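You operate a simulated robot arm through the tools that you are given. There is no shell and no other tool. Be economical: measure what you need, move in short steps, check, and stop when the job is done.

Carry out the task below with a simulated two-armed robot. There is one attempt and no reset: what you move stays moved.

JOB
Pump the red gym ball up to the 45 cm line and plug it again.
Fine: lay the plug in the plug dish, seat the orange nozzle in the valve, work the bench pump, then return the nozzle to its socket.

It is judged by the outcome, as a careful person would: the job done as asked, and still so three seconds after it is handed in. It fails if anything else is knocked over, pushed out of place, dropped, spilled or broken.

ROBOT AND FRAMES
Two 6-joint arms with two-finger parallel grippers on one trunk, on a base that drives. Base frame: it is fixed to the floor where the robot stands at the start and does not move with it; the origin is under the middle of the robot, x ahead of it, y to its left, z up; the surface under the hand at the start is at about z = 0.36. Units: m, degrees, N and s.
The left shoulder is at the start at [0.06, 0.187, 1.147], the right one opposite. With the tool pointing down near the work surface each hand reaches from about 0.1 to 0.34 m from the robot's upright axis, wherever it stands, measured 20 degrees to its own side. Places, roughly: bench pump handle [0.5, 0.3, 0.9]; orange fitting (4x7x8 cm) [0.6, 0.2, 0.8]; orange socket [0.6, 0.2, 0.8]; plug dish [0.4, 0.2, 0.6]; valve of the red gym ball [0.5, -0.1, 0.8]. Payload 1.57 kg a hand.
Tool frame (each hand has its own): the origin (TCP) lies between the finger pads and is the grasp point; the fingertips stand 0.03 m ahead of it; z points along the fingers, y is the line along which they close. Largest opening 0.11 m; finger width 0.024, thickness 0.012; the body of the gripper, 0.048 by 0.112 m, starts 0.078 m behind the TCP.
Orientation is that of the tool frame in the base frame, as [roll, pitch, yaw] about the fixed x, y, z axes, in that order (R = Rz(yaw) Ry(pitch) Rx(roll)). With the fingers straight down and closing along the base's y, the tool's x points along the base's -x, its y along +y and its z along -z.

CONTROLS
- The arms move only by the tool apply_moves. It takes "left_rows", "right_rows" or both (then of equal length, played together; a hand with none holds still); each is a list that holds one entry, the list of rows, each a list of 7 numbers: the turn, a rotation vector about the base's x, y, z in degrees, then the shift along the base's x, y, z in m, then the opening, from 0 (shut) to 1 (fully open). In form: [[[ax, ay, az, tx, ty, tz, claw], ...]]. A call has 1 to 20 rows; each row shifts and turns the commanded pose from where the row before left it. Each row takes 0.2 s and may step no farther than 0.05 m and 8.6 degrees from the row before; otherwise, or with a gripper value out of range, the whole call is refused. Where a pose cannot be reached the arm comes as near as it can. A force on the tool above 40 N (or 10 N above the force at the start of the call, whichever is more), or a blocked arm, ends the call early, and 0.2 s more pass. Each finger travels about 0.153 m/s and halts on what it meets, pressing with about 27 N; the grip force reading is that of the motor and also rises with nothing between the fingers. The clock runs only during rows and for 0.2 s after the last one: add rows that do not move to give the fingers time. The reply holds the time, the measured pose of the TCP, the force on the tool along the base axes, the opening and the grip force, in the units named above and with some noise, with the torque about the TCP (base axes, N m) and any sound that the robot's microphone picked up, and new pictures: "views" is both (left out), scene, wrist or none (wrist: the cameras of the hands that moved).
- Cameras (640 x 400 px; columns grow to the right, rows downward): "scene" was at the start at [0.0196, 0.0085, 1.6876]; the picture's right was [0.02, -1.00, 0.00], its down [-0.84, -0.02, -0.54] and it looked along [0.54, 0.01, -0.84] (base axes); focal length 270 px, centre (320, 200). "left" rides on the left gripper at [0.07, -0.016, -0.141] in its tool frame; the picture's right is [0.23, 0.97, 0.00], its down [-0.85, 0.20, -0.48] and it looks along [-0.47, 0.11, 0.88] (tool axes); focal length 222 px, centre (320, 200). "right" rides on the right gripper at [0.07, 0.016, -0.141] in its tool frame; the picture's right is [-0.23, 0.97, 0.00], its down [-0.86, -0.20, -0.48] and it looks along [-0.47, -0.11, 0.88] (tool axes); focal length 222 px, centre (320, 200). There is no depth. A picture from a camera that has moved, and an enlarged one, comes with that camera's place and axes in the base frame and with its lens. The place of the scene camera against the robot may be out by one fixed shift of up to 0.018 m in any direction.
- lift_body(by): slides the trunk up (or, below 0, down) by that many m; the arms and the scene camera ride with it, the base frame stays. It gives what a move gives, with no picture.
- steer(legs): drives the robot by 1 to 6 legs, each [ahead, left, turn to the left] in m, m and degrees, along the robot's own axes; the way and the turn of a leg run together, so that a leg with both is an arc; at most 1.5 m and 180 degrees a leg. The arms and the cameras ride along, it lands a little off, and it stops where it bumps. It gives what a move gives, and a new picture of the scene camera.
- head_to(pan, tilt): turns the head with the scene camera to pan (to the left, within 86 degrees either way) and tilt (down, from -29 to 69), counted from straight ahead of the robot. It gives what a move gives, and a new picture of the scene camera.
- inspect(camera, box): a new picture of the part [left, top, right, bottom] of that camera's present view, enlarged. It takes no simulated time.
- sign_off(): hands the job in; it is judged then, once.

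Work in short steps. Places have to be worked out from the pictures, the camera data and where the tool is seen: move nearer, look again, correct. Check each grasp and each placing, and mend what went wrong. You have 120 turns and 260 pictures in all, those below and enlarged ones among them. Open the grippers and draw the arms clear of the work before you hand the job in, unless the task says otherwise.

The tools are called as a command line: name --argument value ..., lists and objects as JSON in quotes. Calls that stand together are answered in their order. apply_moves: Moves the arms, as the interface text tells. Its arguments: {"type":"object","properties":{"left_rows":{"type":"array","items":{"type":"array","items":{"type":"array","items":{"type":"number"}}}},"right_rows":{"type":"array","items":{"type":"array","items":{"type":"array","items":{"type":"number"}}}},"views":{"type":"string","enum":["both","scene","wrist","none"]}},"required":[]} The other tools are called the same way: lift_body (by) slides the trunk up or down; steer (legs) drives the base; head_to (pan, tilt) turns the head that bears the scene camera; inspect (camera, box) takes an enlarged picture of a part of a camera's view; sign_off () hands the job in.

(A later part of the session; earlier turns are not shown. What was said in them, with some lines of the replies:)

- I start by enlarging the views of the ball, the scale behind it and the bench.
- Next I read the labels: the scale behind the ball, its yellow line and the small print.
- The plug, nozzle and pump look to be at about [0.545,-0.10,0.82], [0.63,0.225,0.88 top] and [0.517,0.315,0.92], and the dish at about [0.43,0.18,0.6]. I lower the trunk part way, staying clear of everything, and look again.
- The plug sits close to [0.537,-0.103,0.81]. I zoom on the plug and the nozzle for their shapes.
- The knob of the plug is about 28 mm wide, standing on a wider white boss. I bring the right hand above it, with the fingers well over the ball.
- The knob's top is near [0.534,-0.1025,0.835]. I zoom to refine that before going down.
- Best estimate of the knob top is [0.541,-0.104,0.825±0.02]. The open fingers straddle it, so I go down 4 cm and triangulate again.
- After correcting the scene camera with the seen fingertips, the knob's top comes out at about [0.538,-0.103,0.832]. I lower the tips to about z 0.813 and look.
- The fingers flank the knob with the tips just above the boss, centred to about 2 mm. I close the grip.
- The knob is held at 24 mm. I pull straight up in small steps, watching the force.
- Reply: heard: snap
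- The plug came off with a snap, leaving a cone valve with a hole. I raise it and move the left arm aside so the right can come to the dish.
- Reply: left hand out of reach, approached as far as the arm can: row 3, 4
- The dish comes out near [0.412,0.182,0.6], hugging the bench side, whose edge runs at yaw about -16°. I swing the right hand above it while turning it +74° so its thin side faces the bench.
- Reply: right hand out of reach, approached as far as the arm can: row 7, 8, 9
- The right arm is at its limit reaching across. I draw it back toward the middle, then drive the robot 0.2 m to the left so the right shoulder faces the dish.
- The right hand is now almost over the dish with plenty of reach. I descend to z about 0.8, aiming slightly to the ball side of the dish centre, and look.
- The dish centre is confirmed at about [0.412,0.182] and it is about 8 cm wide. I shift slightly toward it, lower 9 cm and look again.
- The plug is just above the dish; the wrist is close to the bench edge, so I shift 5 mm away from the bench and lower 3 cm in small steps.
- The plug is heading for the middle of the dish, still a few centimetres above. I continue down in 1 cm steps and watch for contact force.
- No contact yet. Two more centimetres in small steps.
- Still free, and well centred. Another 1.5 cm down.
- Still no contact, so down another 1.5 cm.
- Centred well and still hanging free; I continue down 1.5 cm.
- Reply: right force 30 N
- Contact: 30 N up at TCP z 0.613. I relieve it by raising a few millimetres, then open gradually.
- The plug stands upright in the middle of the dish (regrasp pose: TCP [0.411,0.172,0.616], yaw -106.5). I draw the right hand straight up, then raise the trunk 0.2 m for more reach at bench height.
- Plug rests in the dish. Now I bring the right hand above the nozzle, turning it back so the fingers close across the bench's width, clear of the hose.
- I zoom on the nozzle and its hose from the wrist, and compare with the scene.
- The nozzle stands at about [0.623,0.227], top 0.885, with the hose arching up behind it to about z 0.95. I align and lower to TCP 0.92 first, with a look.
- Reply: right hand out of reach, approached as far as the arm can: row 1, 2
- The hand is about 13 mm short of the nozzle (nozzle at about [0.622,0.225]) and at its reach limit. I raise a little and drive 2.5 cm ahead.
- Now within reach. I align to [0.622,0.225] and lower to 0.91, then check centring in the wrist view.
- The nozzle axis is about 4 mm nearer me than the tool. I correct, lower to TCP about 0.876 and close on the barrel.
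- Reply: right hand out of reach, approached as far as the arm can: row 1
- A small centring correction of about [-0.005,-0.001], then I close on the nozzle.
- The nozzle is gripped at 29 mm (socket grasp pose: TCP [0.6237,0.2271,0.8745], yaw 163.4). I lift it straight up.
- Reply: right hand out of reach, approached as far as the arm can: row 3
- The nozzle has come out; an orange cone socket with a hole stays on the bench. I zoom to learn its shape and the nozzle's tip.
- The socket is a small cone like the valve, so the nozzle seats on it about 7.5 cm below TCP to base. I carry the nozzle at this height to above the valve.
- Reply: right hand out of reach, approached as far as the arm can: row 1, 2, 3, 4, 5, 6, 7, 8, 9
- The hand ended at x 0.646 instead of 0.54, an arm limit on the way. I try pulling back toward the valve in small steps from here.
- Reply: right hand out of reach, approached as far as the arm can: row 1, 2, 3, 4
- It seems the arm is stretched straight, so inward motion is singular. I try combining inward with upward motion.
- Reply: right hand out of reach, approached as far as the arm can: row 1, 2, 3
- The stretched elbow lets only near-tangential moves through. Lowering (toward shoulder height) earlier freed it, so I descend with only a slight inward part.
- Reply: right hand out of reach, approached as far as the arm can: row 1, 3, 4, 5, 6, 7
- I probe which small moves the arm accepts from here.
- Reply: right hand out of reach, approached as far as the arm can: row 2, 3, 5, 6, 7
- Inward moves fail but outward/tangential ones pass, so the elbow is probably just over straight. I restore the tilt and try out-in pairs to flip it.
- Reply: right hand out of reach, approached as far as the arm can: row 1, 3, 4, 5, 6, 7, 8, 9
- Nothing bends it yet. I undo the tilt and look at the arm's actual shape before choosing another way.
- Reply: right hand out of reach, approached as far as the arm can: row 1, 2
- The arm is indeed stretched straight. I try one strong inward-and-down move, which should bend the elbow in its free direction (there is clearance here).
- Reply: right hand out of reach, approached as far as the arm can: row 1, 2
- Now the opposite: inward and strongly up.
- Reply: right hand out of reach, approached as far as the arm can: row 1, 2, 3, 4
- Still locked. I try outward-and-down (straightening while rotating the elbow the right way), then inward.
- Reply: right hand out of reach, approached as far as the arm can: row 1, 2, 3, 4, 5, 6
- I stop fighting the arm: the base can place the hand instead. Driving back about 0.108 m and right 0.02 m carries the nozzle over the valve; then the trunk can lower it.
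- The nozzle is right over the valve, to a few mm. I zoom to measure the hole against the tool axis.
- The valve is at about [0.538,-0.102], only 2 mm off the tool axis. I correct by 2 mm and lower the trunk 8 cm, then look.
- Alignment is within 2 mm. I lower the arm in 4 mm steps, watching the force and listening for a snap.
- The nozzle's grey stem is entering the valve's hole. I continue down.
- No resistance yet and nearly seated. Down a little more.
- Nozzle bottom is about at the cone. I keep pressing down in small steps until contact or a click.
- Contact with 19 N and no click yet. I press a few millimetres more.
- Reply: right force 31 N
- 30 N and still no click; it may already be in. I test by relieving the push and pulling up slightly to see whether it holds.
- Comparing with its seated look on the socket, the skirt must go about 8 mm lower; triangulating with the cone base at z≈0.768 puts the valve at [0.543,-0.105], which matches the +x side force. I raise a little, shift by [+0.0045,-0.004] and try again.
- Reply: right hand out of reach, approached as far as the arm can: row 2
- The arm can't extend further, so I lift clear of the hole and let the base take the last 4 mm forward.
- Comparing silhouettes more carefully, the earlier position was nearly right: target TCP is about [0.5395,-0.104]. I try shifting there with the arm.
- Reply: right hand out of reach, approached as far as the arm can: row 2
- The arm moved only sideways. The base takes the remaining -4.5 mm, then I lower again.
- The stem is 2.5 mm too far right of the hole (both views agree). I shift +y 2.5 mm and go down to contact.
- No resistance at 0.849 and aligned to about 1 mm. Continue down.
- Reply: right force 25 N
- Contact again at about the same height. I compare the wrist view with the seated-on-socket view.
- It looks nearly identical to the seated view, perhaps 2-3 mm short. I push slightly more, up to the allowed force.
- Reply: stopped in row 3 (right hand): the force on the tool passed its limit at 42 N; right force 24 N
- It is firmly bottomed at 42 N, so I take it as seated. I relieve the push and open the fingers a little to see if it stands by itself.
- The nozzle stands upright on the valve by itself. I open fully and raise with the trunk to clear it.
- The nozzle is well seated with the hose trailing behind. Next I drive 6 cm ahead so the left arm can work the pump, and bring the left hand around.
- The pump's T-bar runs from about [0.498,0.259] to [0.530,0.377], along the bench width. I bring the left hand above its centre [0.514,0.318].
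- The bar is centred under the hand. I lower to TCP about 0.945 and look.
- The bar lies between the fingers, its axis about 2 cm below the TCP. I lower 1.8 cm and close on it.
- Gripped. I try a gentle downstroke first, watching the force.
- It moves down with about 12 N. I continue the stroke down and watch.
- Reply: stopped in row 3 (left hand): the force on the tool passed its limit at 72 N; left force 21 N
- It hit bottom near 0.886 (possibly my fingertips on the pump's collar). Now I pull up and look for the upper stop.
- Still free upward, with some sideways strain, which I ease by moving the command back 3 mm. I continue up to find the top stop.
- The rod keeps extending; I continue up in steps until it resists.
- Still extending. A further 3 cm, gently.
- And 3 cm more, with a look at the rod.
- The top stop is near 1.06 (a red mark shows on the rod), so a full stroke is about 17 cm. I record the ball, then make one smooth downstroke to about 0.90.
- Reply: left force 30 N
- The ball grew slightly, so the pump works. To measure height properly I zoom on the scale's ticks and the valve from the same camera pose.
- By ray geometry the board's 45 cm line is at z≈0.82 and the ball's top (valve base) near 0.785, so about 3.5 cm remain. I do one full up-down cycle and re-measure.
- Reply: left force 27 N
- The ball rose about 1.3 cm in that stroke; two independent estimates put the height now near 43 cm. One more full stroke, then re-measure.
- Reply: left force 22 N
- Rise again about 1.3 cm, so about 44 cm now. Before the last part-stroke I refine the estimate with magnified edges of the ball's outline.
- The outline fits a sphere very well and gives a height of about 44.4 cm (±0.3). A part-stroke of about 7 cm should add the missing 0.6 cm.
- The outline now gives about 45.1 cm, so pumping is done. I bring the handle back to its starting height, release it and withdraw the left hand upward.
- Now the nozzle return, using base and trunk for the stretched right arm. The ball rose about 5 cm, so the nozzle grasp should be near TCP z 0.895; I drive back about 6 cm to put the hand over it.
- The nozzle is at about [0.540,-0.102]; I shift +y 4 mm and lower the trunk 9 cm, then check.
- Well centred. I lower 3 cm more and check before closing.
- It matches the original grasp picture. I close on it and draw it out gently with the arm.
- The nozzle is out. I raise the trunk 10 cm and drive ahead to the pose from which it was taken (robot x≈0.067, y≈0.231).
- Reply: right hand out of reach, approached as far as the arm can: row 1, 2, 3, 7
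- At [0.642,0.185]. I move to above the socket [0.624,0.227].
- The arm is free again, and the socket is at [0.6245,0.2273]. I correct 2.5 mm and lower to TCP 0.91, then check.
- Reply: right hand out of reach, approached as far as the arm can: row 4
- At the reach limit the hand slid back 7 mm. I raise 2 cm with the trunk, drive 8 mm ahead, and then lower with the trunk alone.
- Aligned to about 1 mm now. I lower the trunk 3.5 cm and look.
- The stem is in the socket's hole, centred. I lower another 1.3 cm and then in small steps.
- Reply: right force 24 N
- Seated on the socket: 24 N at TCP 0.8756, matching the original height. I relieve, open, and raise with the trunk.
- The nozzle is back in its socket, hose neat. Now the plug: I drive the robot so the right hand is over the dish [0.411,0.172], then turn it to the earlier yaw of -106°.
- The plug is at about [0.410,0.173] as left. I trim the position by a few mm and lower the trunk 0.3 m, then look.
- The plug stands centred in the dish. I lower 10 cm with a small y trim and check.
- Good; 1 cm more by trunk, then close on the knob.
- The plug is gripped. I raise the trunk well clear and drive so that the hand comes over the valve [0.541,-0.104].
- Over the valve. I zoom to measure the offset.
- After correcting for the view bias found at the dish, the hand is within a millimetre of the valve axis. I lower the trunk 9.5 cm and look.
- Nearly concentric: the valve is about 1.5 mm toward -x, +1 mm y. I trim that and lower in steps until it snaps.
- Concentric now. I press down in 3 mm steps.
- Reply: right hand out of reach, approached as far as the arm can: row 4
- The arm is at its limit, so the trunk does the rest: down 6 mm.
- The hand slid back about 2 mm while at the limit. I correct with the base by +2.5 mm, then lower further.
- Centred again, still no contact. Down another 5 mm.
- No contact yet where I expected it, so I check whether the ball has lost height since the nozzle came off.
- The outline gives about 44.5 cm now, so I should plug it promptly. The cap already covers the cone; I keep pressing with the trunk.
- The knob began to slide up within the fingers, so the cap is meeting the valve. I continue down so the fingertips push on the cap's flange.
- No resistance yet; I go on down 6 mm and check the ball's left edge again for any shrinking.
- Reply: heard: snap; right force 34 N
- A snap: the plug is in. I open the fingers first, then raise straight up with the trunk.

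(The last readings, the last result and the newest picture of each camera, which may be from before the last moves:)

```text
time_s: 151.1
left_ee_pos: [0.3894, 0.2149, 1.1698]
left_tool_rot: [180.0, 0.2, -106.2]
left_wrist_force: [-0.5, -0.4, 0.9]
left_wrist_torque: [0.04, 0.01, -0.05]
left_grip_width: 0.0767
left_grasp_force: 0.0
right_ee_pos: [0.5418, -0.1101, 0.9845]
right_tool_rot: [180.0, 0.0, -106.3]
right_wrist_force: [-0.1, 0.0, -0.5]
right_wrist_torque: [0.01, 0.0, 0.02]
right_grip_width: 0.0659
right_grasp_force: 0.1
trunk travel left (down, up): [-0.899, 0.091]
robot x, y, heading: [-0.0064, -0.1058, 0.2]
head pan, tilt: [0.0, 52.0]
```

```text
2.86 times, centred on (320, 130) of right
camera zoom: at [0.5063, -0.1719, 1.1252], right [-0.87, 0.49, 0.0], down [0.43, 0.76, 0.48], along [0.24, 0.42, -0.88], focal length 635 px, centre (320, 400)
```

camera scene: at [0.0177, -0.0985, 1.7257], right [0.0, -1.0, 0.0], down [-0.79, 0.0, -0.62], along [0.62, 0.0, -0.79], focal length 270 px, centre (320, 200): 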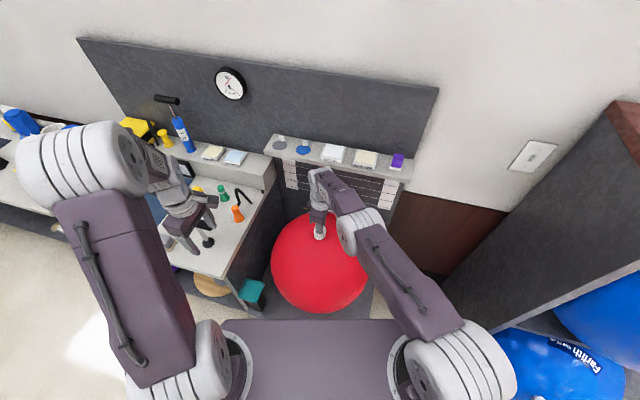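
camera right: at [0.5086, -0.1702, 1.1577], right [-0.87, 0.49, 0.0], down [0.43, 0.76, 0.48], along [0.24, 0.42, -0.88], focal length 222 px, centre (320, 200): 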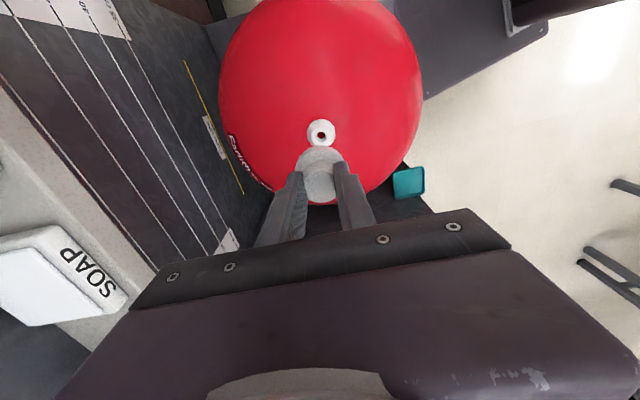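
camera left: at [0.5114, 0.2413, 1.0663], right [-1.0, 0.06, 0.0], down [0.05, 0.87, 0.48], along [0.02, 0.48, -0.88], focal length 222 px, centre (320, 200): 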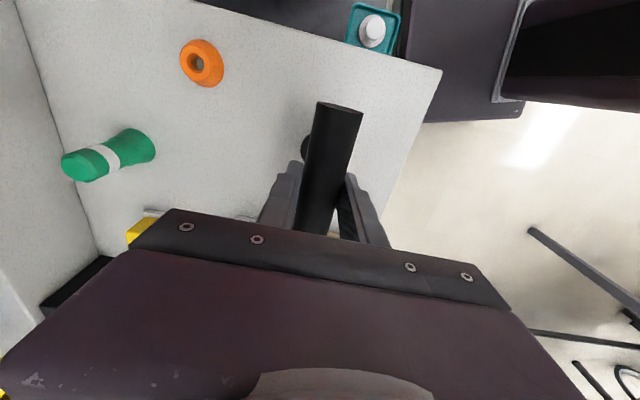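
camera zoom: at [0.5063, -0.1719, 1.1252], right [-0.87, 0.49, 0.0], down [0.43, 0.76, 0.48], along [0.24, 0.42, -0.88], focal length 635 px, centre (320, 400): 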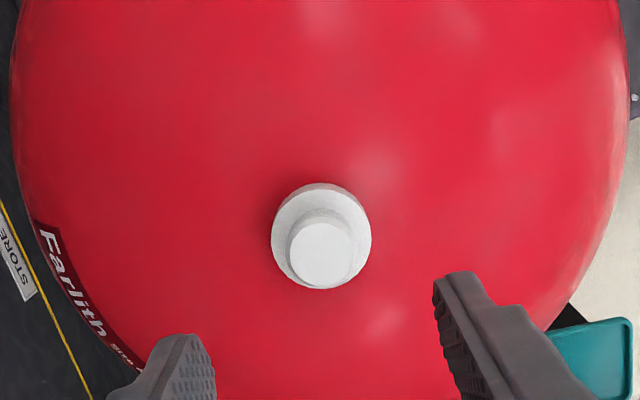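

The plug sits squarely on the ball, with the nozzle in its socket and the dish empty. I open both grippers, draw back from the work and take a last look.

lift_body --by 0.06

steer --legs '[[-0.14, 0, 0]]'

apply_moves --right_rows '[[[0, 0, 0, 0, 0, 0, 1], [0, 0, 0, 0, 0, 0, 1]]]' --left_rows '[[[0, 0, 0, 0, 0, 0, 1], [0, 0, 0, 0, 0, 0, 1]]]' --views "none"

inspect --camera "scene" --box '[200, 120, 440, 300]'

inspect --camera "scene" --box '[270, 165, 370, 285]'

```text
time_s: 152.1
left_ee_pos: [0.3886, 0.2153, 1.2305]
left_tool_rot: [-179.9, 0.2, -106.3]
left_wrist_force: [0.5, -0.5, 0.1]
left_wrist_torque: [-0.02, 0.0, 0.02]
left_grip_width: 0.0771
left_grasp_force: 0.0
right_ee_pos: [0.5406, -0.1108, 1.0431]
right_tool_rot: [-179.9, 0.0, -106.3]
right_wrist_force: [0.5, -0.3, -0.7]
right_wrist_torque: [-0.01, 0.0, 0.02]
right_grip_width: 0.066
right_grasp_force: 0.1
trunk travel left (down, up): [-0.959, 0.031]
robot x, y, heading: [-0.0052, -0.1071, -0.2]
head pan, tilt: [0.0, 52.0]
```

```text
time_s: 153.4
left_ee_pos: [0.2537, 0.2145, 1.2283]
left_tool_rot: [179.9, 0.2, -106.5]
left_wrist_force: [-0.1, -0.7, 0.7]
left_wrist_torque: [-0.01, 0.01, 0.04]
left_grip_width: 0.0772
left_grasp_force: 0.1
right_ee_pos: [0.4042, -0.112, 1.0427]
right_tool_rot: [179.9, 0.0, -106.5]
right_wrist_force: [-0.4, 0.4, 0.4]
right_wrist_torque: [0.0, 0.01, -0.05]
right_grip_width: 0.0661
right_grasp_force: 0.1
trunk travel left (down, up): [-0.959, 0.031]
robot x, y, heading: [-0.15, -0.1041, -0.6]
head pan, tilt: [0.0, 52.0]
camera scene: at [-0.1164, -0.0984, 1.8786], right [-0.01, -1.0, 0.0], down [-0.79, 0.01, -0.61], along [0.61, 0.0, -0.79], focal length 270 px, centre (320, 200)
```

scene: 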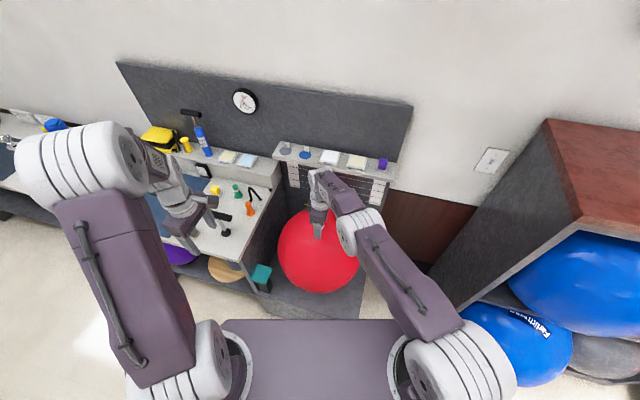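

```text
time_s: 154.0
left_ee_pos: [0.2527, 0.2156, 1.2299]
left_tool_rot: [180.0, 0.2, -106.5]
left_wrist_force: [1.0, 0.1, 0.7]
left_wrist_torque: [-0.03, 0.02, -0.01]
left_grip_width: 0.1097
left_grasp_force: 0.0
right_ee_pos: [0.4029, -0.1113, 1.0428]
right_tool_rot: [179.9, 0.0, -106.5]
right_wrist_force: [0.8, 0.1, -0.6]
right_wrist_torque: [0.02, 0.03, 0.0]
right_grip_width: 0.1099
right_grasp_force: 0.1
trunk travel left (down, up): [-0.959, 0.031]
robot x, y, heading: [-0.1452, -0.1019, -0.2]
head pan, tilt: [0.0, 52.0]
```

```text
2.22 times, centred on (320, 210) of scene
camera zoom: at [-0.1181, -0.0984, 1.8787], right [-0.01, -1.0, 0.0], down [-0.79, 0.01, -0.61], along [0.61, 0.0, -0.79], focal length 599 px, centre (320, 178)
```

zoom: 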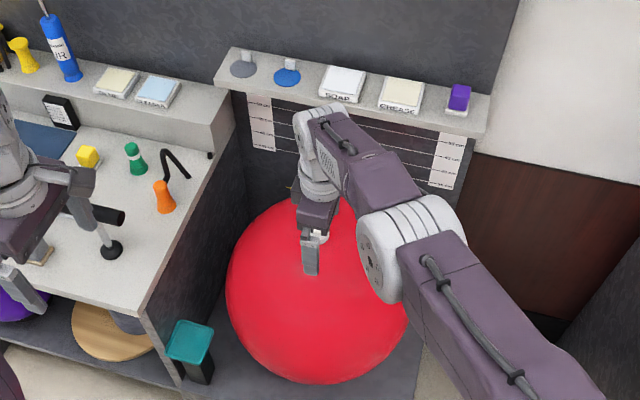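

```text
3.33 times, centred on (320, 225) of scene
camera zoom: at [-0.1181, -0.0984, 1.8787], right [-0.01, -1.0, 0.0], down [-0.79, 0.01, -0.61], along [0.61, 0.0, -0.79], focal length 899 px, centre (320, 117)
```

zoom: 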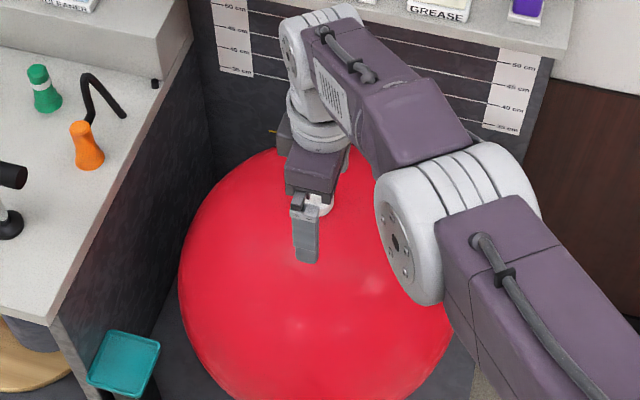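

Everything is in place and the arms are clear above and in front of the work; I hand it in.

sign_off

```text
The job is handed in.
```

The red gym ball is pumped up to roughly the 45 cm line and plugged again, but its final height is not confirmed. The orange nozzle is back in its socket and the plug dish is empty.

- **Height:** camera estimates gave about 45.1 cm right after pumping and about 44.5 cm just before plugging, each good to a few millimetres. I took no close reading after the plug went in, so the ball may be up to half a centimetre low.
- **Plug:** it snapped into the valve and sits squarely on the ball.
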